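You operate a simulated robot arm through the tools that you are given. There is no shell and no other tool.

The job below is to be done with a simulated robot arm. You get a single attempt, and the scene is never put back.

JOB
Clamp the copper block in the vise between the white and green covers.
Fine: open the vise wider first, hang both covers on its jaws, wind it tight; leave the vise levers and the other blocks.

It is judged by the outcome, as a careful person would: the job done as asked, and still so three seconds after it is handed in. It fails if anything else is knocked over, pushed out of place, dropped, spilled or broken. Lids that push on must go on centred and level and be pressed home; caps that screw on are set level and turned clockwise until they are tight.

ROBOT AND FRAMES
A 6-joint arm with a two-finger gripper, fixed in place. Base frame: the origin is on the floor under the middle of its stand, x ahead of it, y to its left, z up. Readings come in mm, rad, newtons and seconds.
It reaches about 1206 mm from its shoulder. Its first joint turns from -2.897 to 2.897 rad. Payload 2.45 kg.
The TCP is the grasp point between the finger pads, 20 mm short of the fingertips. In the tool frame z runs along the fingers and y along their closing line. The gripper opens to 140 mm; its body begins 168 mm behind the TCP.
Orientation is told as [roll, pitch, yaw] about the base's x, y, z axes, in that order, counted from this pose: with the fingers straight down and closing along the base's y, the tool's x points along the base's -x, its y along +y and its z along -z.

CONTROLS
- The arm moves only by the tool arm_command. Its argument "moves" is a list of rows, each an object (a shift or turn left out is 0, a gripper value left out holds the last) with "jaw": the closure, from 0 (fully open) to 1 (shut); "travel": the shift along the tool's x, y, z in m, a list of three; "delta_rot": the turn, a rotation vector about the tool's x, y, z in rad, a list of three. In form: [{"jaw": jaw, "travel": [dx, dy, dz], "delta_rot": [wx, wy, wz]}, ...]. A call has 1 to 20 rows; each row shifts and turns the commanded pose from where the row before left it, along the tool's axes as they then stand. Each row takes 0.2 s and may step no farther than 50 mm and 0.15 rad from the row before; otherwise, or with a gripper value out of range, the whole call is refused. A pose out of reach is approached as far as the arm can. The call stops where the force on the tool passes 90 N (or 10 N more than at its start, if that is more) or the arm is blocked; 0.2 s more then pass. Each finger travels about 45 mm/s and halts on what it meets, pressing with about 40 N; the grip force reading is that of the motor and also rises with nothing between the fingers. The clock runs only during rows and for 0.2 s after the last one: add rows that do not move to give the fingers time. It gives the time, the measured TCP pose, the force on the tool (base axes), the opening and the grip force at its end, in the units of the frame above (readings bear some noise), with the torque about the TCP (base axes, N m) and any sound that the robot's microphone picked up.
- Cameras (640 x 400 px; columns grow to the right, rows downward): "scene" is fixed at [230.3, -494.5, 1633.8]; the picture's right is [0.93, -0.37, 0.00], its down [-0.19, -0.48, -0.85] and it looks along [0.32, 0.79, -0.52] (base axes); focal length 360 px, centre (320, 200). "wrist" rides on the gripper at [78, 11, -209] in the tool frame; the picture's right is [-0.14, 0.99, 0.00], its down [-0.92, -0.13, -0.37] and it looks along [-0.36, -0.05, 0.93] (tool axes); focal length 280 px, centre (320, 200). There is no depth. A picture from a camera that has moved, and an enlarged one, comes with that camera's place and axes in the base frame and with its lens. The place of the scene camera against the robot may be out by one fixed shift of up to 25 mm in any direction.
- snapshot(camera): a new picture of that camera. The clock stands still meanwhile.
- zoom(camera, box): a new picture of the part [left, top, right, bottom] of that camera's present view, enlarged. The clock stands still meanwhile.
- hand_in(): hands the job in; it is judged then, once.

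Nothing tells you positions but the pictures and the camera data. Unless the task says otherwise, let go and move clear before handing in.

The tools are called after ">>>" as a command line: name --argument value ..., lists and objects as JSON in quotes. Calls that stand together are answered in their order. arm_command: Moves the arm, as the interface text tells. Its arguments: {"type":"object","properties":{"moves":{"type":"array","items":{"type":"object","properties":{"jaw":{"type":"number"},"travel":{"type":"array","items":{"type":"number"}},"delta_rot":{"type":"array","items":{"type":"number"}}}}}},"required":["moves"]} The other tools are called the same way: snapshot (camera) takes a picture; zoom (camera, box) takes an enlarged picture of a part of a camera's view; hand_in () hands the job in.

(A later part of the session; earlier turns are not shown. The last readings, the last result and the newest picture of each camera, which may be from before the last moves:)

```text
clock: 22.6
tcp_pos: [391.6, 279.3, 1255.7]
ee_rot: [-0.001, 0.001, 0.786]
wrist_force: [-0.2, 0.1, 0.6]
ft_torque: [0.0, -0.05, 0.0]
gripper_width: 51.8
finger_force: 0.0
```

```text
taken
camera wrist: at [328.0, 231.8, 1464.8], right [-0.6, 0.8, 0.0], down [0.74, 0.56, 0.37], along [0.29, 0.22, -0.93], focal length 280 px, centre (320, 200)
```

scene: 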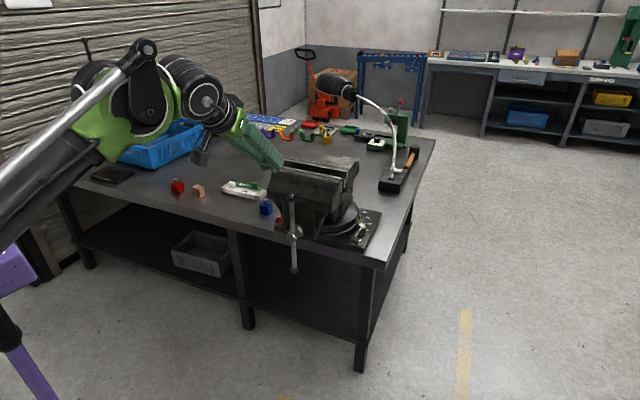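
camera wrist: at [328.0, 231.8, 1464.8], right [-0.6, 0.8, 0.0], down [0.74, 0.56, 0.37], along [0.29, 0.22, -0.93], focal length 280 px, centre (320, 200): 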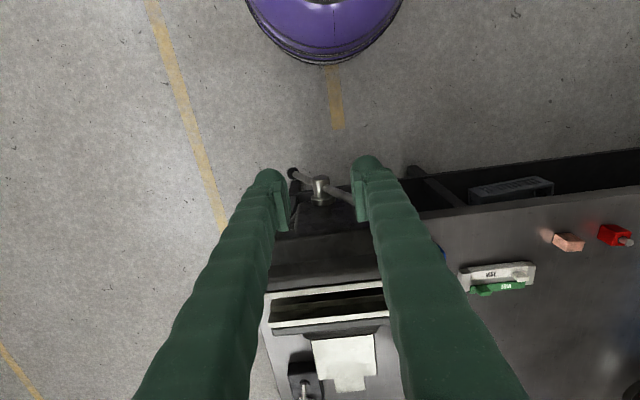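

The fingers point straight down again. I'll move over the opened jaws for an accurate close look before handling the covers.

>>> arm_command --moves '[{"jaw": 0, "travel": [-0.0387, 0, 0]}, {"travel": [-0.0387, 0, 0]}, {"travel": [-0.0387, 0, 0]}, {"travel": [-0.0387, 0, 0]}, {"travel": [-0.0387, 0, 0]}, {"travel": [0, 0, 0.0279]}, {"travel": [0, 0, 0.0279]}, {"travel": [0, 0, 0]}]'

>>> snapshot --camera "wrist"

>>> zoom --camera "wrist" --box '[200, 120, 440, 270]'

```text
clock: 24.4
tcp_pos: [530.1, 415.9, 1198.3]
ee_rot: [0.001, 0.0, 0.784]
wrist_force: [0.3, 0.7, 0.1]
ft_torque: [0.01, 0.03, -0.01]
gripper_width: 140.0
finger_force: 0.1
```

```text
taken
camera wrist: at [465.6, 368.7, 1407.7], right [-0.6, 0.8, 0.0], down [0.74, 0.56, 0.37], along [0.29, 0.22, -0.93], focal length 280 px, centre (320, 200)
```

wrist: 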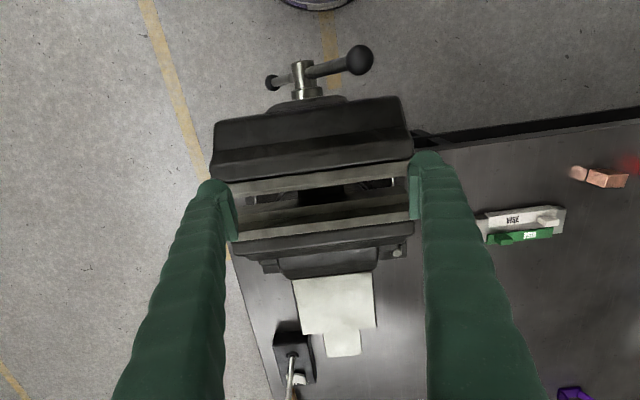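

```text
2.67 times, centred on (320, 195) of wrist
camera zoom: at [465.6, 368.7, 1407.7], right [-0.6, 0.8, 0.0], down [0.74, 0.56, 0.37], along [0.29, 0.22, -0.93], focal length 748 px, centre (320, 213)
```

zoom: 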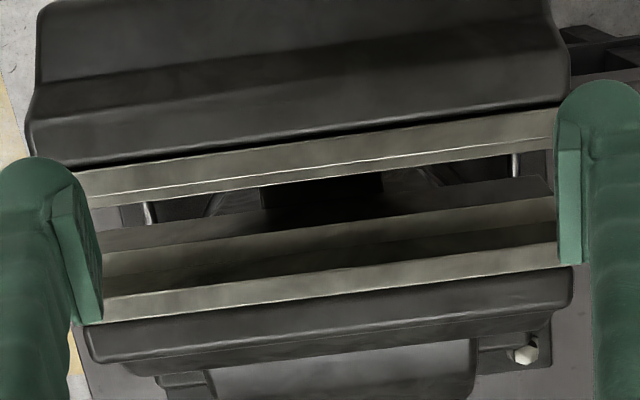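

The opened jaws and their shelves are clear. I'll zoom in closer to measure the jaw edges.

>>> zoom --camera "wrist" --box '[280, 160, 370, 216]'

>>> zoom --camera "wrist" --box '[370, 140, 430, 220]'

>>> zoom --camera "wrist" --box '[215, 165, 305, 255]'

```text
7.11 times, centred on (325, 188) of wrist
camera zoom: at [465.6, 368.7, 1407.7], right [-0.6, 0.8, 0.0], down [0.74, 0.56, 0.37], along [0.29, 0.22, -0.93], focal length 1994 px, centre (284, 285)
```

zoom: 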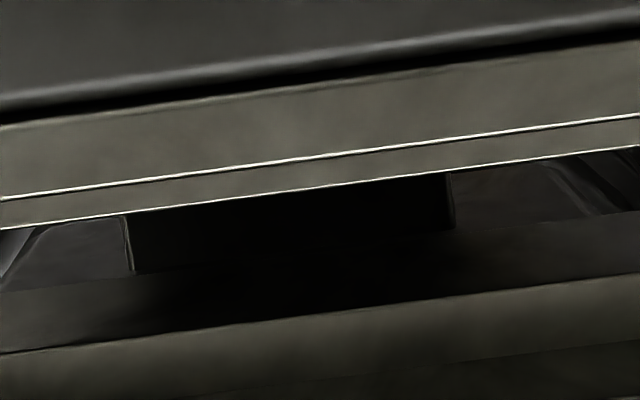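

```text
5.00 times, centred on (400, 180) of wrist
camera zoom: at [465.6, 368.7, 1407.7], right [-0.6, 0.8, 0.0], down [0.74, 0.56, 0.37], along [0.29, 0.22, -0.93], focal length 1402 px, centre (-80, 300)
```

zoom: 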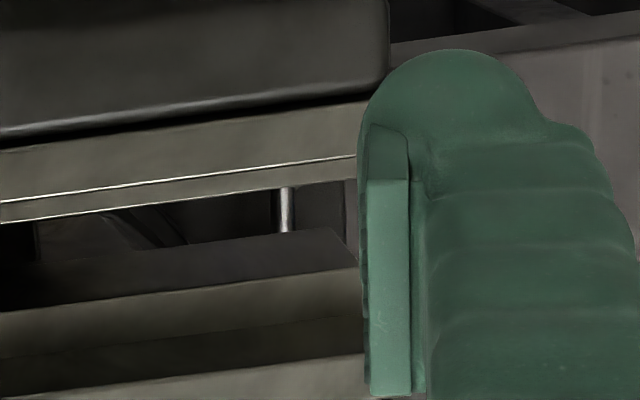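

```text
4.44 times, centred on (260, 210) of wrist
camera zoom: at [465.6, 368.7, 1407.7], right [-0.6, 0.8, 0.0], down [0.74, 0.56, 0.37], along [0.29, 0.22, -0.93], focal length 1246 px, centre (587, 156)
```

zoom: 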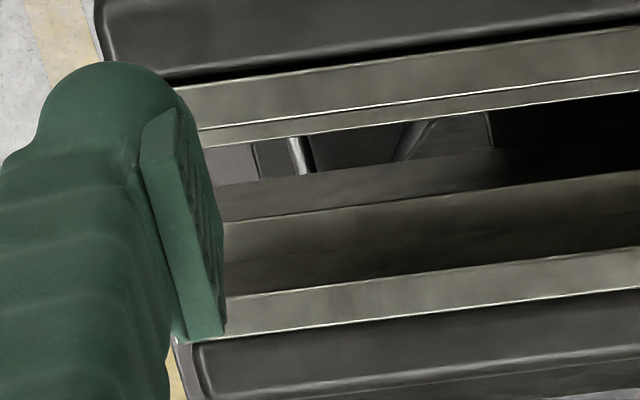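

I need better parallax for the jaw height. I'll look from 100 mm nearer the robot and then from 80 mm further on.

>>> arm_command --moves '[{"travel": [0.05, 0, 0]}, {"travel": [0.05, 0, 0]}, {"travel": [0, 0, 0]}]'

>>> zoom --camera "wrist" --box '[280, 240, 370, 310]'

>>> arm_command --moves '[{"travel": [-0.045, 0, 0]}, {"travel": [-0.045, 0, 0]}, {"travel": [-0.045, 0, 0]}, {"travel": [-0.045, 0, 0]}, {"travel": [0, 0, 0]}]'

>>> zoom --camera "wrist" --box '[280, 90, 370, 160]'

>>> snapshot --camera "wrist"

```text
clock: 25.2
tcp_pos: [457.0, 345.8, 1200.3]
ee_rot: [-0.002, 0.0, 0.786]
wrist_force: [0.0, -0.4, 0.2]
ft_torque: [0.01, 0.01, 0.03]
gripper_width: 140.2
finger_force: 0.1
```

```text
5.71 times, centred on (325, 275) of wrist
camera zoom: at [393.1, 298.3, 1411.1], right [-0.6, 0.8, 0.0], down [0.74, 0.56, 0.37], along [0.29, 0.22, -0.93], focal length 1602 px, centre (291, -229)
```

zoom: 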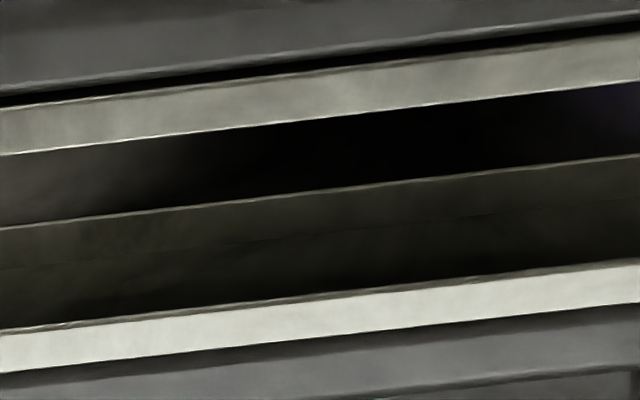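

```text
clock: 26.4
tcp_pos: [587.2, 469.4, 1200.4]
ee_rot: [0.0, -0.002, 0.785]
wrist_force: [-0.3, -0.2, 0.5]
ft_torque: [0.03, 0.01, 0.04]
gripper_width: 139.9
finger_force: 0.1
```

```text
5.71 times, centred on (325, 125) of wrist
camera zoom: at [522.7, 423.2, 1409.8], right [-0.6, 0.8, 0.0], down [0.74, 0.56, 0.37], along [0.29, 0.22, -0.93], focal length 1602 px, centre (291, 629)
```

zoom: 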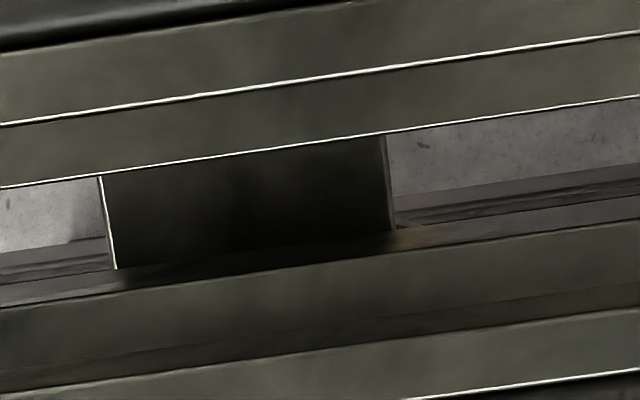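

```text
taken
camera wrist: at [522.7, 423.2, 1409.8], right [-0.6, 0.8, 0.0], down [0.74, 0.56, 0.37], along [0.29, 0.22, -0.93], focal length 280 px, centre (320, 200)
```

wrist: 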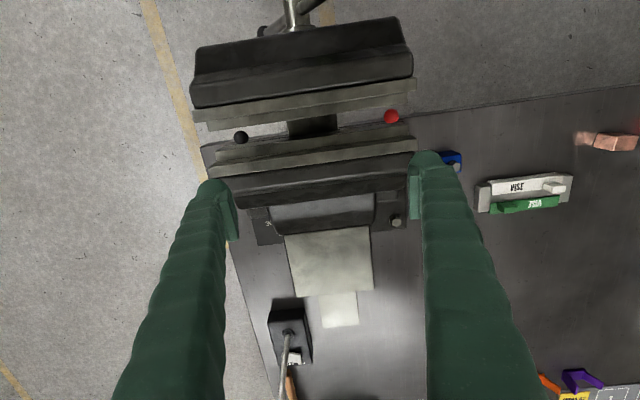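

Triangulated: jaw tops at z≈1120, the gap now about 47 mm, shelves about 22 mm down and 12 mm deep, and the jaws centred on u≈−89 along their length. Now I'll go to the covers and measure them the same way.

>>> arm_command --moves '[{"travel": [-0.0129, 0.0428, 0]}, {"travel": [-0.0129, 0.0428, 0]}, {"travel": [-0.0129, 0.0428, 0]}, {"travel": [-0.0129, 0.0428, 0]}, {"travel": [-0.0129, 0.0428, 0]}, {"travel": [-0.0129, 0.0428, 0]}, {"travel": [-0.0129, 0.0428, 0]}, {"travel": [-0.0129, 0.0428, 0]}, {"travel": [-0.0129, 0.0428, 0]}, {"travel": [-0.0129, 0.0428, 0]}, {"travel": [0, 0, 0.05]}, {"travel": [0, 0, 0.05]}, {"travel": [0, 0, 0.05]}, {"travel": [0, 0, 0.05]}, {"travel": [0, 0, 0]}]'

>>> snapshot --camera "wrist"

>>> zoom --camera "wrist" --box '[240, 150, 400, 250]'

```text
clock: 29.6
tcp_pos: [381.7, 815.4, 977.9]
ee_rot: [-0.001, -0.001, 0.786]
wrist_force: [0.5, 0.0, -0.1]
ft_torque: [-0.02, 0.02, 0.01]
gripper_width: 139.9
finger_force: 0.0
out of reach, approached as far as the arm can: row 8, 9, 10
```

```text
taken
camera wrist: at [317.0, 768.1, 1187.4], right [-0.6, 0.8, 0.0], down [0.74, 0.56, 0.37], along [0.29, 0.22, -0.93], focal length 280 px, centre (320, 200)
```

wrist: 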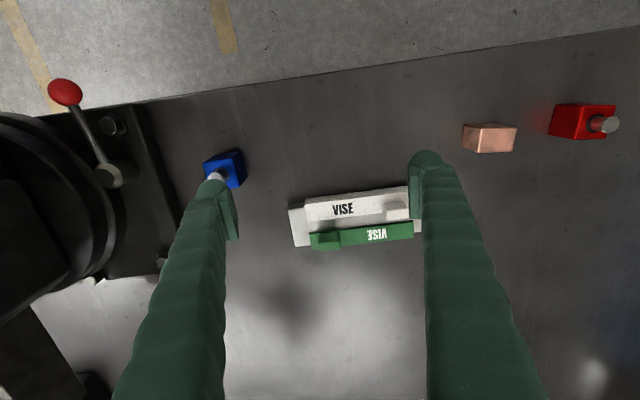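

```text
4.00 times, centred on (320, 200) of wrist
camera zoom: at [317.0, 768.1, 1187.4], right [-0.6, 0.8, 0.0], down [0.74, 0.56, 0.37], along [0.29, 0.22, -0.93], focal length 1122 px, centre (320, 200)
```

zoom: 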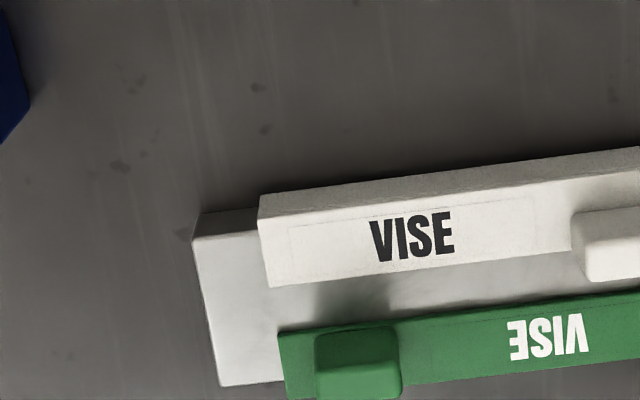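

The arm hit its reach limit when high and far out, so I'll stay low over here. I'll shift sideways and take two views of the covers for triangulation.

>>> arm_command --moves '[{"travel": [0, 0.045, 0]}, {"travel": [0, 0, 0]}]'

>>> zoom --camera "wrist" --box '[250, 170, 390, 255]'

>>> arm_command --moves '[{"travel": [0.05, 0, 0]}, {"travel": [0.05, 0, 0]}, {"travel": [0, 0, 0]}]'

>>> zoom --camera "wrist" --box '[250, 240, 390, 325]'

>>> snapshot --camera "wrist"

```text
clock: 30.2
tcp_pos: [349.8, 848.2, 977.6]
ee_rot: [0.001, 0.0, 0.785]
wrist_force: [1.1, 0.0, 1.1]
ft_torque: [0.03, 0.0, -0.02]
gripper_width: 140.1
finger_force: 0.1
```

```text
4.57 times, centred on (320, 212) of wrist
camera zoom: at [284.7, 800.0, 1187.1], right [-0.6, 0.8, 0.0], down [0.74, 0.56, 0.37], along [0.29, 0.22, -0.93], focal length 1282 px, centre (320, 143)
```

zoom: 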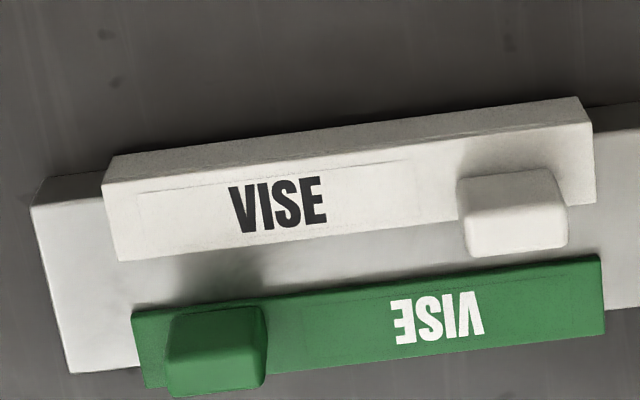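

```text
clock: 31.0
tcp_pos: [276.2, 775.8, 976.7]
ee_rot: [0.0, 0.0, 0.785]
wrist_force: [0.4, 1.6, 0.9]
ft_torque: [0.03, 0.01, 0.01]
gripper_width: 139.9
finger_force: 0.0
```

```text
4.57 times, centred on (320, 282) of wrist
camera zoom: at [211.9, 728.8, 1186.8], right [-0.6, 0.8, 0.0], down [0.74, 0.56, 0.37], along [0.29, 0.22, -0.93], focal length 1282 px, centre (320, -177)
```

zoom: 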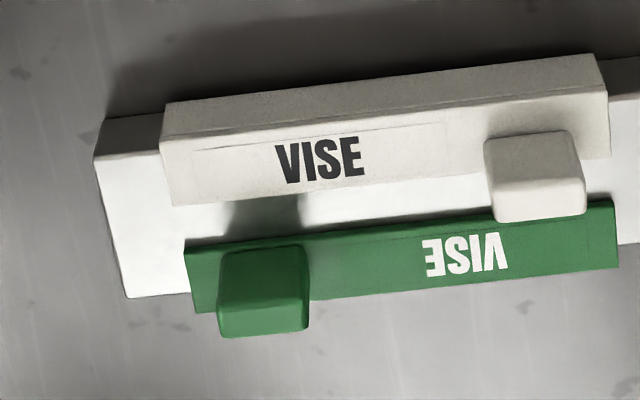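

```text
taken
camera wrist: at [211.9, 728.8, 1186.8], right [-0.6, 0.8, 0.0], down [0.74, 0.56, 0.37], along [0.29, 0.22, -0.93], focal length 280 px, centre (320, 200)
```

wrist: 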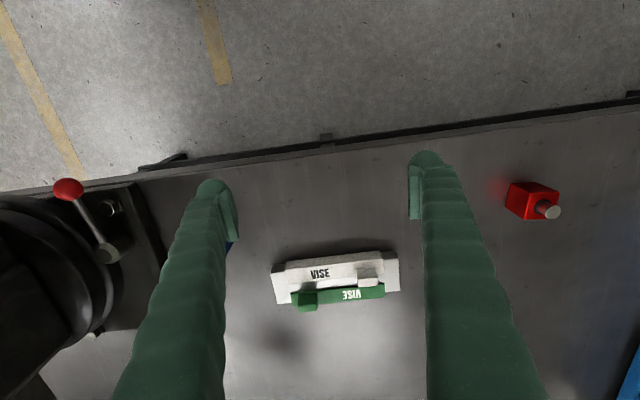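

I'll take sharper close-ups of each lug from here.

>>> zoom --camera "wrist" --box '[345, 245, 401, 297]'

>>> zoom --camera "wrist" --box '[270, 270, 330, 325]'

>>> arm_command --moves '[{"travel": [-0.05, 0, 0]}, {"travel": [-0.05, 0, 0]}, {"travel": [0, 0, 0]}]'

>>> zoom --camera "wrist" --box '[345, 180, 401, 232]'

>>> zoom --camera "wrist" --box '[270, 205, 330, 260]'

```text
7.69 times, centred on (373, 271) of wrist
camera zoom: at [211.9, 728.8, 1186.8], right [-0.6, 0.8, 0.0], down [0.74, 0.56, 0.37], along [0.29, 0.22, -0.93], focal length 2157 px, centre (-88, -346)
```

zoom: 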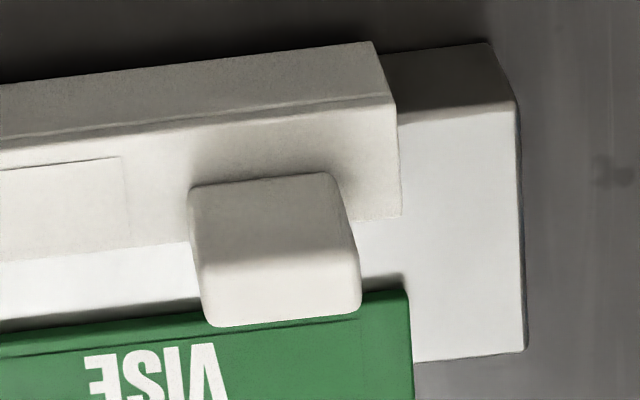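

```text
7.27 times, centred on (300, 298) of wrist
camera zoom: at [211.9, 728.8, 1186.8], right [-0.6, 0.8, 0.0], down [0.74, 0.56, 0.37], along [0.29, 0.22, -0.93], focal length 2039 px, centre (466, -509)
```

zoom: 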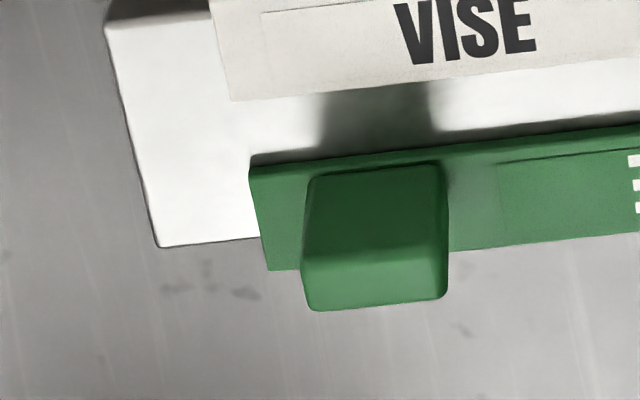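

```text
clock: 31.8
tcp_pos: [346.2, 848.2, 978.0]
ee_rot: [-0.001, 0.0, 0.785]
wrist_force: [-0.5, -0.1, 0.1]
ft_torque: [0.01, 0.01, 0.01]
gripper_width: 140.0
finger_force: 0.1
```

```text
7.69 times, centred on (373, 206) of wrist
camera zoom: at [281.2, 801.2, 1187.2], right [-0.6, 0.8, 0.0], down [0.74, 0.56, 0.37], along [0.29, 0.22, -0.93], focal length 2157 px, centre (-88, 154)
```

zoom: 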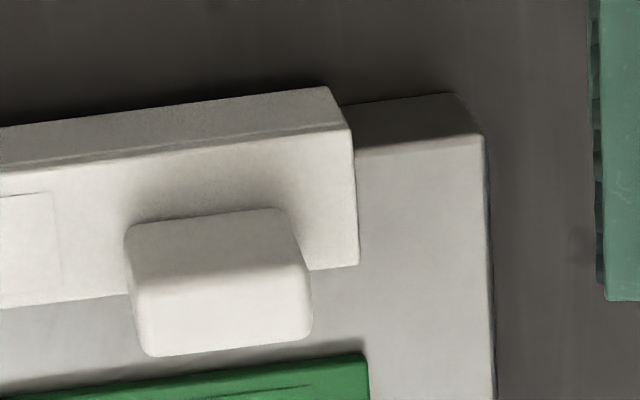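

```text
7.27 times, centred on (300, 232) of wrist
camera zoom: at [281.2, 801.2, 1187.2], right [-0.6, 0.8, 0.0], down [0.74, 0.56, 0.37], along [0.29, 0.22, -0.93], focal length 2039 px, centre (466, -36)
```

zoom: 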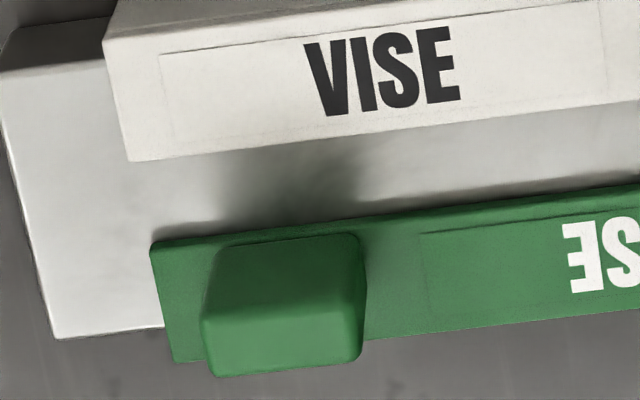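

The covers are 150 mm long with flange tops at z≈826 and ~5 mm thick. The white lug centres on about (v 933, u 398.5) and the green on (967, 303.5), with tops at z≈855. I'll position over the white lug with the gripper half open.

>>> arm_command --moves '[{"jaw": 0.5, "travel": [0, 0, 0.039]}, {"travel": [0, 0, 0.039]}, {"travel": [-0.0295, 0.0145, 0]}, {"travel": [-0.0295, 0.0145, 0]}, {"travel": [-0.0295, 0.0145, 0]}, {"travel": [0, 0, 0]}, {"travel": [0, 0, 0]}]'

>>> snapshot --camera "wrist"

>>> zoom --camera "scene" --box '[180, 120, 300, 215]'

```text
clock: 33.4
tcp_pos: [383.1, 941.5, 897.5]
ee_rot: [0.001, -0.001, 0.785]
wrist_force: [-0.1, 0.0, 0.2]
ft_torque: [0.02, -0.02, 0.03]
gripper_width: 69.6
finger_force: 0.0
```

```text
taken
camera wrist: at [317.0, 894.5, 1107.9], right [-0.6, 0.8, 0.0], down [0.74, 0.56, 0.37], along [0.29, 0.22, -0.93], focal length 280 px, centre (320, 200)
```

wrist: 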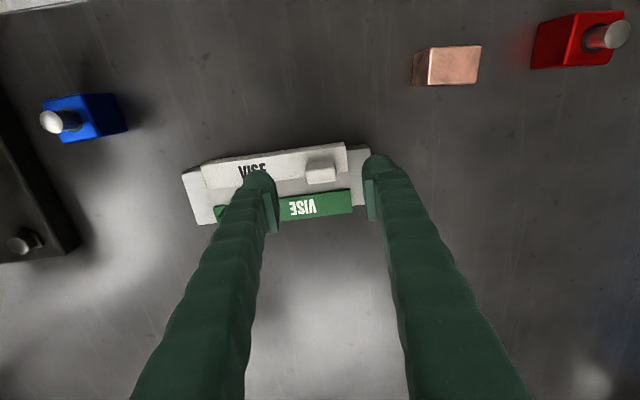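

```text
4.21 times, centred on (240, 168) of scene
camera zoom: at [230.3, -494.5, 1633.8], right [0.93, -0.37, 0.0], down [-0.19, -0.48, -0.85], along [0.32, 0.79, -0.52], focal length 1516 px, centre (657, 337)
```

zoom: 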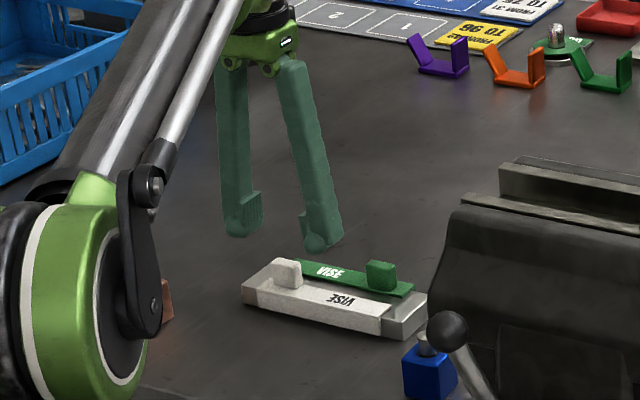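

The pose is reachable, and I'm a few millimetres off the lug centre. I'll correct that and re-read the pose.

>>> arm_command --moves '[{"travel": [0.0036, 0.0037, 0]}, {"travel": [0, 0, 0]}, {"travel": [0, 0, 0]}]'

>>> zoom --camera "wrist" --box '[240, 130, 400, 240]'

```text
clock: 34.2
tcp_pos: [376.6, 941.1, 897.7]
ee_rot: [-0.002, 0.0, 0.786]
wrist_force: [-0.6, 0.3, 0.1]
ft_torque: [0.0, -0.04, 0.0]
gripper_width: 70.1
finger_force: 0.1
```

```text
3.64 times, centred on (320, 185) of wrist
camera zoom: at [311.5, 894.3, 1108.0], right [-0.6, 0.8, 0.0], down [0.74, 0.56, 0.37], along [0.29, 0.22, -0.93], focal length 1020 px, centre (320, 254)
```

zoom: 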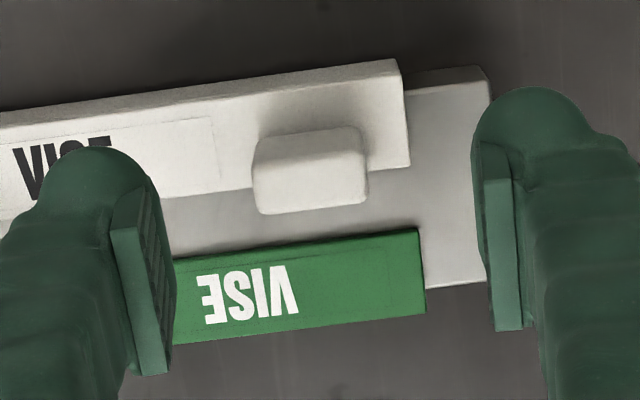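

I'm now centred on the white lug within about 1 mm. I'll lower so the fingertips stop just above the flange, then close.

>>> arm_command --moves '[{"travel": [-0.001, 0, 0.016]}, {"travel": [0, 0, 0.016]}, {"travel": [0, 0, 0.0155]}, {"travel": [0, 0, 0]}]'

>>> zoom --camera "wrist" --box '[240, 130, 400, 240]'

>>> zoom --camera "scene" --box '[210, 165, 270, 205]'

```text
clock: 35.2
tcp_pos: [377.6, 943.3, 851.7]
ee_rot: [0.001, 0.001, 0.785]
wrist_force: [-0.1, -0.2, 0.3]
ft_torque: [-0.02, 0.01, -0.03]
gripper_width: 70.0
finger_force: 0.1
```

```text
3.64 times, centred on (320, 185) of wrist
camera zoom: at [312.6, 894.8, 1060.5], right [-0.6, 0.8, 0.0], down [0.74, 0.56, 0.37], along [0.29, 0.22, -0.93], focal length 1020 px, centre (320, 254)
```

zoom: 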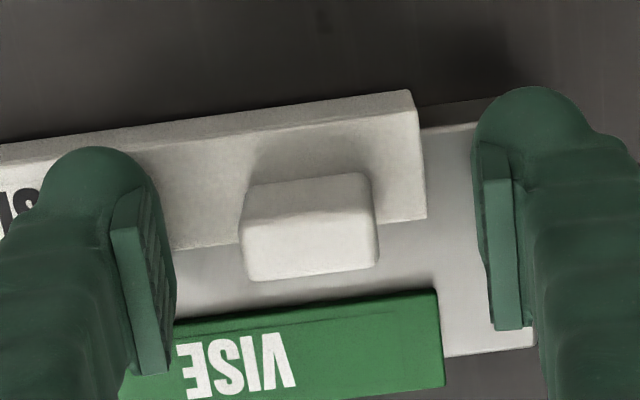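

```text
10.00 times, centred on (240, 185) of scene
camera zoom: at [230.3, -494.5, 1633.8], right [0.93, -0.37, 0.0], down [-0.19, -0.48, -0.85], along [0.32, 0.79, -0.52], focal length 3602 px, centre (1120, 350)
```

zoom: 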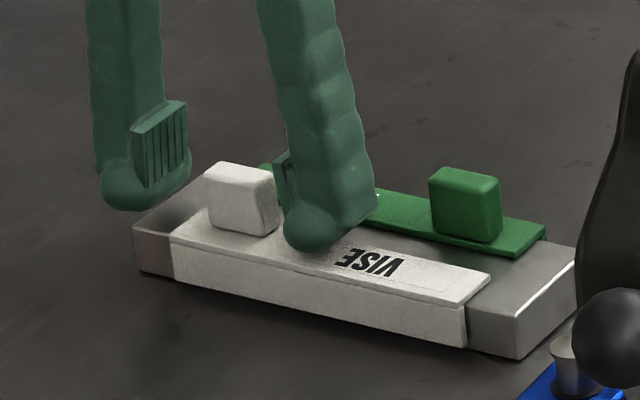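

The fingers straddle the white lug with no contact yet. I'll go 2 mm lower and close on the lug.

>>> arm_command --moves '[{"travel": [0, 0, 0.002]}, {"jaw": 1, "travel": [0, 0, 0]}, {"travel": [0, 0, 0]}, {"travel": [0, 0, 0]}, {"travel": [0, 0, 0]}, {"travel": [0, 0, 0]}]'

>>> zoom --camera "wrist" --box '[240, 130, 400, 240]'

>>> zoom --camera "scene" --box '[210, 165, 270, 205]'

```text
clock: 36.6
tcp_pos: [378.3, 942.0, 848.9]
ee_rot: [-0.002, 0.002, 0.785]
wrist_force: [-0.1, 0.1, 0.6]
ft_torque: [0.0, 0.0, 0.01]
gripper_width: 28.7
finger_force: 39.9
```

```text
3.64 times, centred on (320, 185) of wrist
camera zoom: at [312.4, 895.2, 1058.0], right [-0.6, 0.8, 0.0], down [0.74, 0.56, 0.37], along [0.29, 0.22, -0.93], focal length 1020 px, centre (320, 254)
```

zoom: 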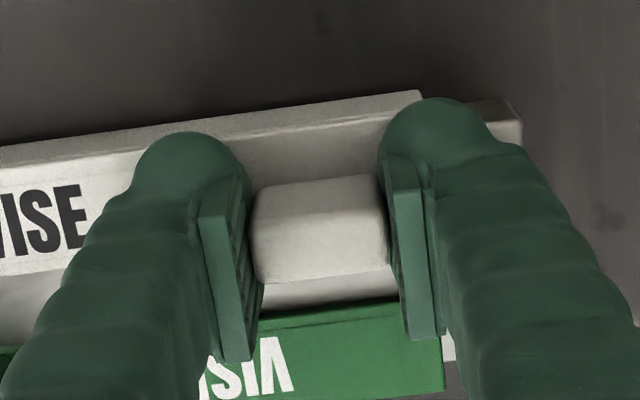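

```text
10.00 times, centred on (240, 185) of scene
camera zoom: at [230.3, -494.5, 1633.8], right [0.93, -0.37, 0.0], down [-0.19, -0.48, -0.85], along [0.32, 0.79, -0.52], focal length 3602 px, centre (1120, 350)
```

zoom: 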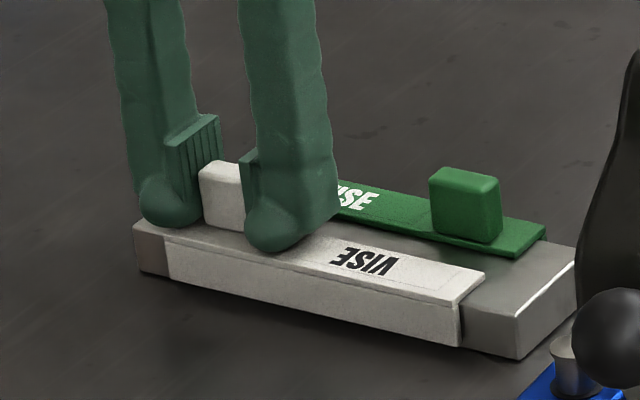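

The white lug is held at 28.7 mm. I'll lift straight up and check that the cover comes off level.

>>> arm_command --moves '[{"travel": [0, 0, -0.01]}, {"travel": [0, 0, -0.015]}, {"travel": [0, 0, -0.02]}, {"travel": [0, 0, -0.02]}, {"travel": [0, 0, 0]}]'

>>> zoom --camera "scene" --box '[210, 155, 280, 205]'

>>> zoom --camera "wrist" --box '[200, 120, 420, 260]'

```text
clock: 37.8
tcp_pos: [377.3, 942.4, 913.3]
ee_rot: [0.0, -0.002, 0.786]
wrist_force: [0.2, 0.1, -0.4]
ft_torque: [0.01, -0.01, 0.0]
gripper_width: 28.4
finger_force: 40.2
```

```text
8.00 times, centred on (245, 180) of scene
camera zoom: at [230.3, -494.5, 1633.8], right [0.93, -0.37, 0.0], down [-0.19, -0.48, -0.85], along [0.32, 0.79, -0.52], focal length 2881 px, centre (920, 360)
```

zoom: 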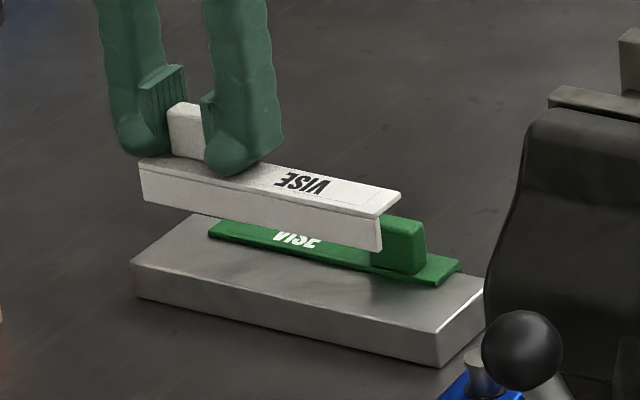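

```text
2.86 times, centred on (310, 190) of wrist
camera zoom: at [312.5, 894.7, 1123.5], right [-0.6, 0.8, 0.0], down [0.74, 0.56, 0.37], along [0.29, 0.22, -0.93], focal length 801 px, centre (349, 229)
```

zoom: 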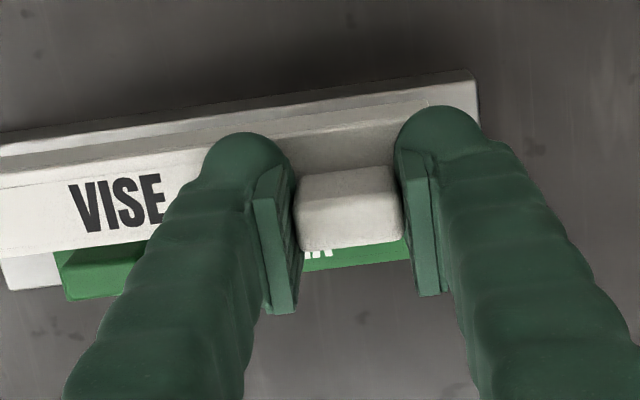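

The white cover is off its bar and hanging level. I'll raise it inward and then carry it over the back jaw at a safe height.

>>> arm_command --moves '[{"travel": [0.01732, -0.01827, -0.02697]}, {"travel": [0.01732, -0.01827, -0.02697]}, {"travel": [0.01732, -0.01827, -0.02697]}, {"travel": [0.01732, -0.01827, -0.02697]}, {"travel": [0.01732, -0.01827, -0.02697]}, {"travel": [0.01732, -0.01827, -0.02697]}, {"travel": [0.01732, -0.01827, -0.02697]}, {"travel": [0.01732, -0.01827, -0.02697]}, {"travel": [0.01732, -0.01827, -0.02697]}, {"travel": [0.01732, -0.01827, -0.02697]}, {"travel": [0.01732, -0.01827, -0.02697]}, {"travel": [0, -0.04, 0]}, {"travel": [0, -0.04, 0]}, {"travel": [0, -0.04, 0]}, {"travel": [0, -0.04, 0]}, {"travel": [0, -0.04, 0]}, {"travel": [0, -0.04, 0]}, {"travel": [0, 0, 0]}, {"travel": [0, 0, 0]}]'

>>> snapshot --camera "wrist"

>>> zoom --camera "scene" --box '[260, 110, 380, 210]'

```text
clock: 41.8
tcp_pos: [554.7, 494.0, 1209.0]
ee_rot: [0.0, 0.0, 0.786]
wrist_force: [0.1, 0.4, -0.9]
ft_torque: [-0.02, -0.02, -0.03]
gripper_width: 28.4
finger_force: 39.9
```

```text
taken
camera wrist: at [490.3, 447.6, 1418.5], right [-0.6, 0.8, 0.0], down [0.74, 0.56, 0.37], along [0.29, 0.22, -0.93], focal length 280 px, centre (320, 200)
```

wrist: 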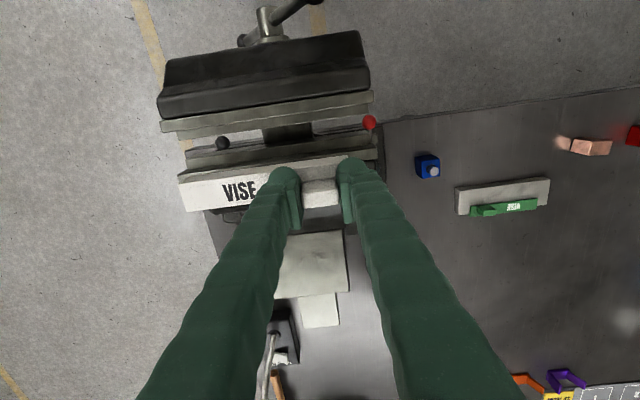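

```text
4.00 times, centred on (320, 160) of scene
camera zoom: at [230.3, -494.5, 1633.8], right [0.93, -0.37, 0.0], down [-0.19, -0.48, -0.85], along [0.32, 0.79, -0.52], focal length 1441 px, centre (320, 360)
```

zoom: 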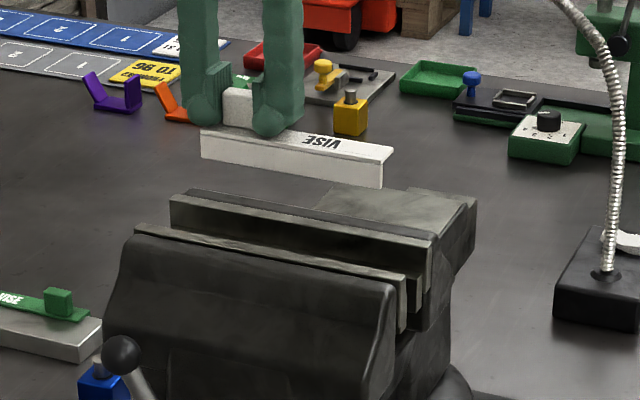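

The white cover is over the back jaw. I'll lower it until its face is about 10 mm above the jaw and check the alignment.

>>> arm_command --moves '[{"travel": [0, 0, 0.017]}, {"travel": [0, 0, 0.017]}, {"travel": [0, 0, 0]}, {"travel": [0, 0, 0]}]'

>>> zoom --camera "wrist" --box '[160, 80, 400, 230]'

>>> zoom --camera "scene" --box '[290, 130, 380, 210]'

>>> zoom --camera "scene" --box '[330, 145, 365, 180]'

```text
clock: 42.8
tcp_pos: [553.7, 494.7, 1175.4]
ee_rot: [0.0, 0.001, 0.785]
wrist_force: [-0.4, 0.6, -1.0]
ft_torque: [0.03, 0.0, -0.02]
gripper_width: 28.5
finger_force: 40.0
```

```text
2.67 times, centred on (280, 155) of wrist
camera zoom: at [489.4, 447.6, 1384.4], right [-0.6, 0.8, 0.0], down [0.74, 0.56, 0.37], along [0.29, 0.22, -0.93], focal length 748 px, centre (427, 320)
```

zoom: 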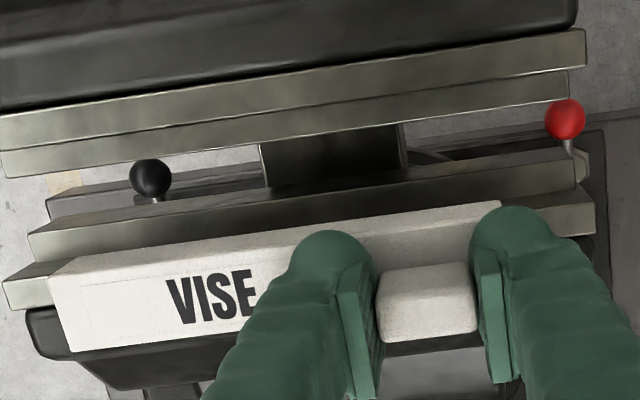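

```text
5.00 times, centred on (335, 170) of scene
camera zoom: at [230.3, -494.5, 1633.8], right [0.93, -0.37, 0.0], down [-0.19, -0.48, -0.85], along [0.32, 0.79, -0.52], focal length 1801 px, centre (245, 350)
```

zoom: 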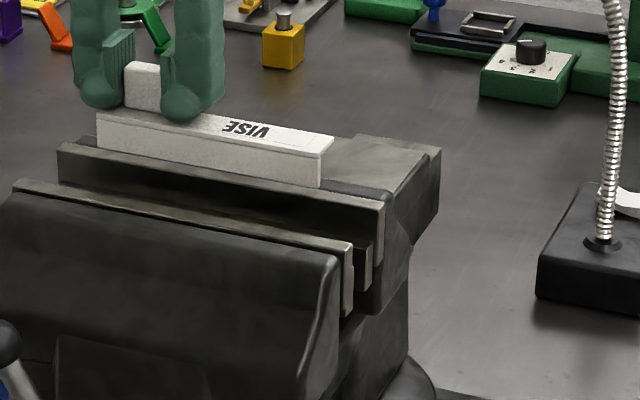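

```text
11.43 times, centred on (348, 162) of scene
camera zoom: at [230.3, -494.5, 1633.8], right [0.93, -0.37, 0.0], down [-0.19, -0.48, -0.85], along [0.32, 0.79, -0.52], focal length 4116 px, centre (6, 629)
```

zoom: 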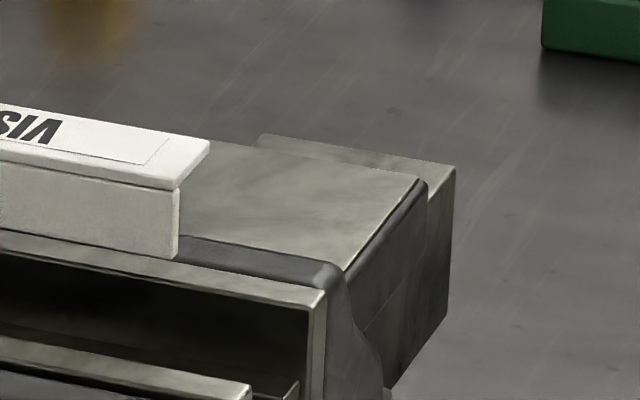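

The cover's face is about 3 mm clear in front of the back jaw plate and centred along it. I'll nudge 1 mm towards the jaw and lower to just above seating.

>>> arm_command --moves '[{"travel": [-0.001, 0, 0.008]}, {"travel": [0, 0, 0.008]}, {"travel": [0, 0, 0.008]}, {"travel": [0, 0, 0]}, {"travel": [0, 0, 0]}]'

>>> zoom --camera "scene" --box '[330, 145, 365, 180]'

>>> zoom --camera "scene" --box '[295, 145, 330, 180]'

>>> zoom --camera "wrist" --box '[160, 80, 400, 230]'

```text
clock: 44.0
tcp_pos: [554.4, 496.4, 1150.9]
ee_rot: [-0.001, 0.0, 0.787]
wrist_force: [0.1, -0.9, -0.7]
ft_torque: [-0.01, 0.01, 0.04]
gripper_width: 28.6
finger_force: 40.1
```

```text
11.43 times, centred on (348, 162) of scene
camera zoom: at [230.3, -494.5, 1633.8], right [0.93, -0.37, 0.0], down [-0.19, -0.48, -0.85], along [0.32, 0.79, -0.52], focal length 4116 px, centre (6, 629)
```

zoom: 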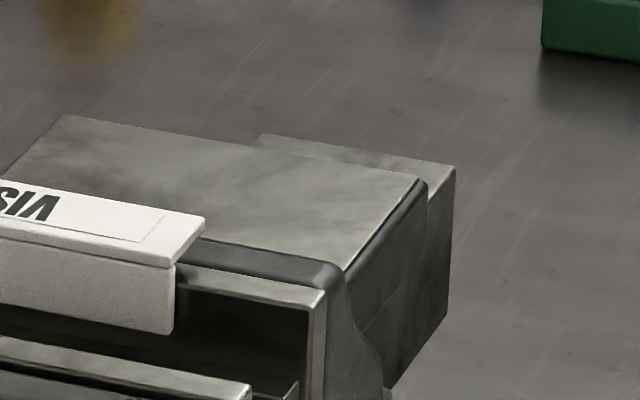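

```text
11.43 times, centred on (312, 162) of scene
camera zoom: at [230.3, -494.5, 1633.8], right [0.93, -0.37, 0.0], down [-0.19, -0.48, -0.85], along [0.32, 0.79, -0.52], focal length 4116 px, centre (406, 629)
```

zoom: 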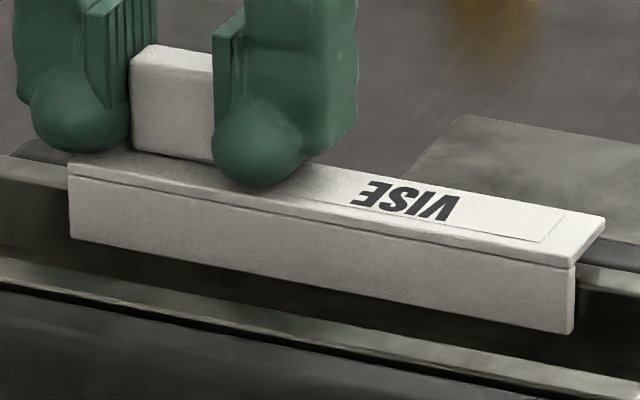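

```text
2.67 times, centred on (280, 155) of wrist
camera zoom: at [489.4, 448.9, 1361.3], right [-0.6, 0.8, 0.0], down [0.74, 0.56, 0.37], along [0.29, 0.22, -0.93], focal length 748 px, centre (427, 320)
```

zoom: 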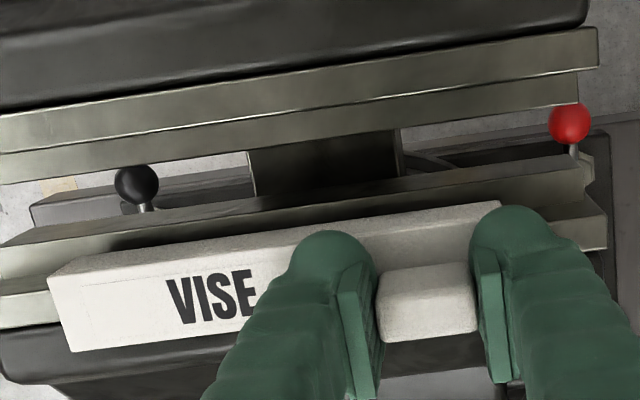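

The face is inside the gap, in front of the jaw plate. I'll lower the last few millimetres in small steps and watch the force.

>>> arm_command --moves '[{"travel": [0, 0, 0.001]}, {"travel": [0, 0, 0.001]}, {"travel": [0, 0, 0]}]'

>>> arm_command --moves '[{"travel": [0, 0, 0.0007]}, {"travel": [0, 0, 0.0]}]'

>>> zoom --camera "scene" --box '[330, 145, 365, 180]'

```text
clock: 44.8
tcp_pos: [554.8, 494.6, 1151.1]
ee_rot: [0.001, 0.0, 0.784]
wrist_force: [0.1, 0.8, -0.9]
ft_torque: [0.01, 0.01, -0.01]
gripper_width: 28.4
finger_force: 40.2
```

```text
clock: 45.4
tcp_pos: [554.6, 496.9, 1150.1]
ee_rot: [0.0, 0.0, 0.786]
wrist_force: [-0.7, -0.3, -0.3]
ft_torque: [-0.01, 0.0, 0.01]
gripper_width: 28.4
finger_force: 39.9
```

```text
11.43 times, centred on (348, 162) of scene
camera zoom: at [230.3, -494.5, 1633.8], right [0.93, -0.37, 0.0], down [-0.19, -0.48, -0.85], along [0.32, 0.79, -0.52], focal length 4116 px, centre (6, 629)
```

zoom: 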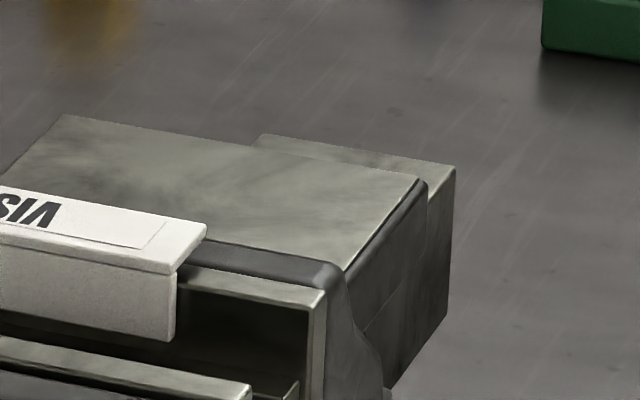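

No contact yet. I'll continue in small steps.

>>> arm_command --moves '[{"travel": [0, 0, 0.0008]}, {"travel": [0, 0, 0.0]}]'

>>> arm_command --moves '[{"travel": [0, 0, 0.0008]}, {"travel": [0, 0, 0.0]}]'

>>> zoom --camera "scene" --box '[330, 145, 365, 180]'

```text
clock: 46.0
tcp_pos: [555.1, 495.9, 1149.3]
ee_rot: [0.0, 0.0, 0.786]
wrist_force: [0.9, -0.3, -0.8]
ft_torque: [0.01, 0.04, 0.01]
gripper_width: 28.5
finger_force: 40.5
```

```text
clock: 46.6
tcp_pos: [554.5, 496.6, 1147.3]
ee_rot: [0.001, -0.001, 0.786]
wrist_force: [0.5, -0.4, -0.3]
ft_torque: [0.02, 0.0, 0.02]
gripper_width: 28.6
finger_force: 39.7
```

```text
11.43 times, centred on (348, 162) of scene
camera zoom: at [230.3, -494.5, 1633.8], right [0.93, -0.37, 0.0], down [-0.19, -0.48, -0.85], along [0.32, 0.79, -0.52], focal length 4116 px, centre (6, 629)
```

zoom: 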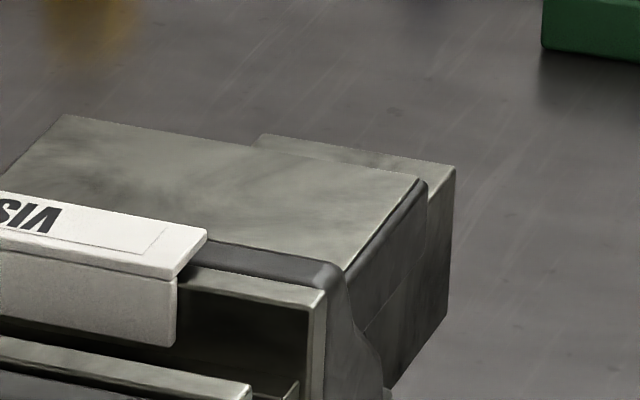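

The cover is still coming down freely. I'll continue with finer steps.

>>> arm_command --moves '[{"travel": [0, 0, 0.0008]}, {"travel": [0, 0, 0.0]}]'

>>> arm_command --moves '[{"travel": [0, 0, 0.0008]}, {"travel": [0, 0, 0.0]}]'

>>> arm_command --moves '[{"travel": [0, 0, 0.0008]}, {"travel": [0, 0, 0.0]}]'

>>> zoom --camera "scene" --box '[330, 145, 365, 180]'

```text
clock: 47.2
tcp_pos: [554.3, 496.4, 1146.9]
ee_rot: [0.0, -0.001, 0.784]
wrist_force: [-0.4, 0.3, -0.9]
ft_torque: [-0.02, 0.02, 0.0]
gripper_width: 28.3
finger_force: 40.1
```

```text
clock: 47.8
tcp_pos: [554.4, 495.6, 1147.5]
ee_rot: [0.0, -0.001, 0.786]
wrist_force: [-0.3, 0.1, -1.2]
ft_torque: [0.03, -0.05, -0.01]
gripper_width: 28.5
finger_force: 39.8
```

```text
clock: 48.4
tcp_pos: [554.2, 495.4, 1145.0]
ee_rot: [-0.001, 0.001, 0.786]
wrist_force: [0.1, 0.2, 0.5]
ft_torque: [-0.01, 0.03, 0.03]
gripper_width: 28.7
finger_force: 40.4
```

```text
11.43 times, centred on (348, 162) of scene
camera zoom: at [230.3, -494.5, 1633.8], right [0.93, -0.37, 0.0], down [-0.19, -0.48, -0.85], along [0.32, 0.79, -0.52], focal length 4116 px, centre (6, 629)
```

zoom: 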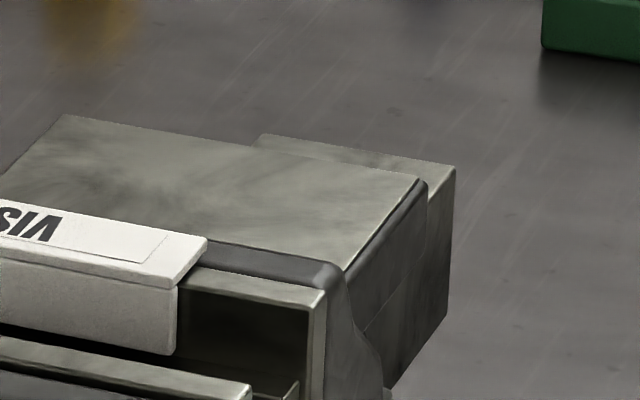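

It's nearly seated. I'll continue until the force shows contact.

>>> arm_command --moves '[{"travel": [0, 0, 0.0008]}, {"travel": [0, 0, 0.0]}]'

>>> arm_command --moves '[{"travel": [0, 0, 0.0008]}, {"travel": [0, 0, 0.0]}]'

>>> zoom --camera "scene" --box '[330, 145, 365, 180]'

```text
clock: 49.0
tcp_pos: [554.3, 495.1, 1144.7]
ee_rot: [-0.001, 0.002, 0.785]
wrist_force: [-0.6, 0.3, -0.6]
ft_torque: [0.05, 0.0, -0.03]
gripper_width: 28.3
finger_force: 40.4
```

```text
clock: 49.6
tcp_pos: [555.5, 496.0, 1144.4]
ee_rot: [0.001, -0.001, 0.784]
wrist_force: [-0.3, -0.7, 0.7]
ft_torque: [-0.03, -0.02, -0.03]
gripper_width: 28.4
finger_force: 40.0
```

```text
11.43 times, centred on (348, 162) of scene
camera zoom: at [230.3, -494.5, 1633.8], right [0.93, -0.37, 0.0], down [-0.19, -0.48, -0.85], along [0.32, 0.79, -0.52], focal length 4116 px, centre (6, 629)
```

zoom: 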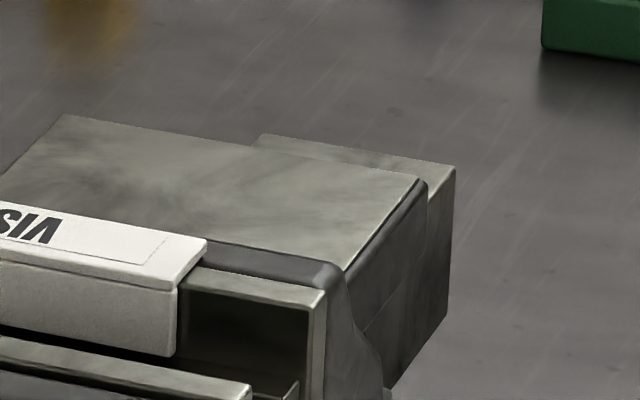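

The last step hardly moved the cover, so it may be seated. One more small step will confirm it.

>>> arm_command --moves '[{"travel": [0, 0, 0.0008]}, {"travel": [0, 0, 0.0]}]'

>>> zoom --camera "scene" --box '[330, 145, 365, 180]'

>>> zoom --camera "scene" --box '[295, 145, 330, 180]'

```text
clock: 50.2
tcp_pos: [555.3, 496.6, 1144.1]
ee_rot: [0.0, 0.0, 0.786]
wrist_force: [-0.4, -0.1, 7.8]
ft_torque: [-0.05, 0.04, -0.01]
gripper_width: 28.2
finger_force: 40.1
```

```text
11.43 times, centred on (348, 162) of scene
camera zoom: at [230.3, -494.5, 1633.8], right [0.93, -0.37, 0.0], down [-0.19, -0.48, -0.85], along [0.32, 0.79, -0.52], focal length 4116 px, centre (6, 629)
```

zoom: 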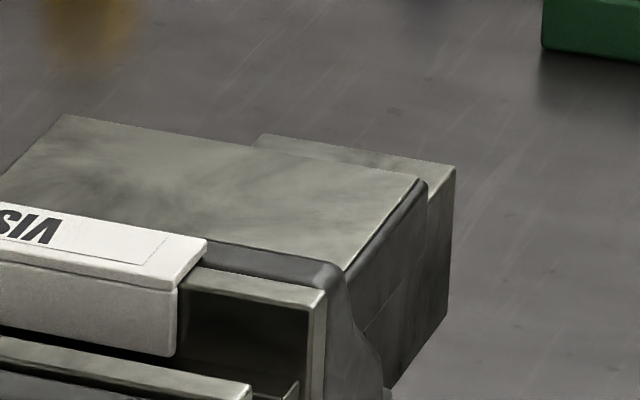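

```text
11.43 times, centred on (312, 162) of scene
camera zoom: at [230.3, -494.5, 1633.8], right [0.93, -0.37, 0.0], down [-0.19, -0.48, -0.85], along [0.32, 0.79, -0.52], focal length 4116 px, centre (406, 629)
```

zoom: 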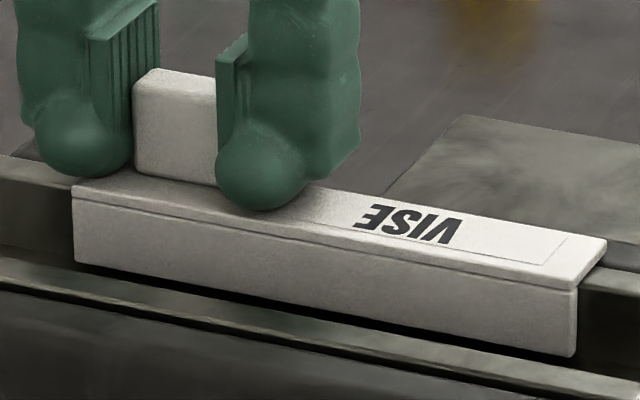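

Contact shows at about 8 N, so the white cover is seated on the back jaw. I'll open the fingers, rise straight up and check that it stays.

>>> arm_command --moves '[{"travel": [0, 0, -0.0008]}, {"jaw": 0.6, "travel": [0, 0, 0]}, {"travel": [0, 0, 0]}, {"travel": [0, 0, 0]}, {"travel": [0, 0, -0.02]}, {"travel": [0, 0, -0.03]}, {"travel": [0, 0, -0.03]}, {"travel": [0, 0, 0]}]'

>>> snapshot --camera "wrist"

>>> zoom --camera "scene" --box '[280, 130, 380, 210]'

```text
clock: 52.0
tcp_pos: [554.9, 496.4, 1224.1]
ee_rot: [-0.001, 0.0, 0.785]
wrist_force: [-1.0, -0.2, -0.8]
ft_torque: [-0.01, -0.01, 0.0]
gripper_width: 56.1
finger_force: 0.1
```

```text
taken
camera wrist: at [490.4, 449.7, 1433.8], right [-0.6, 0.8, 0.0], down [0.74, 0.56, 0.37], along [0.29, 0.22, -0.93], focal length 280 px, centre (320, 200)
```

wrist: 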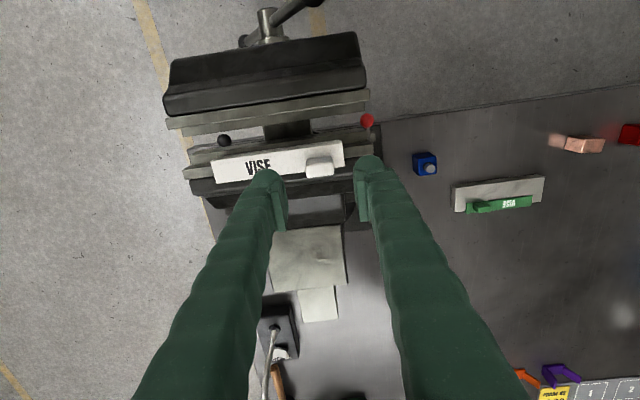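

```text
5.00 times, centred on (330, 170) of scene
camera zoom: at [230.3, -494.5, 1633.8], right [0.93, -0.37, 0.0], down [-0.19, -0.48, -0.85], along [0.32, 0.79, -0.52], focal length 1801 px, centre (270, 350)
```

zoom: 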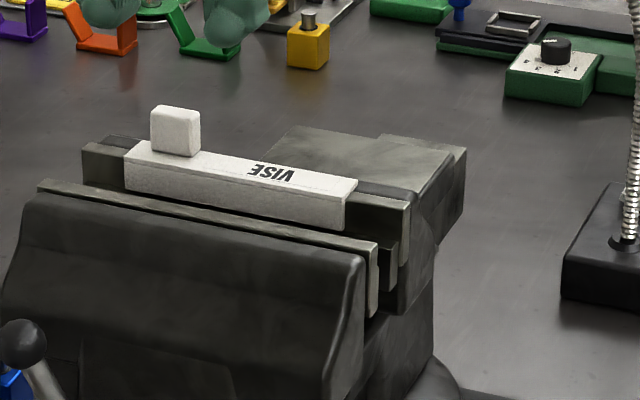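

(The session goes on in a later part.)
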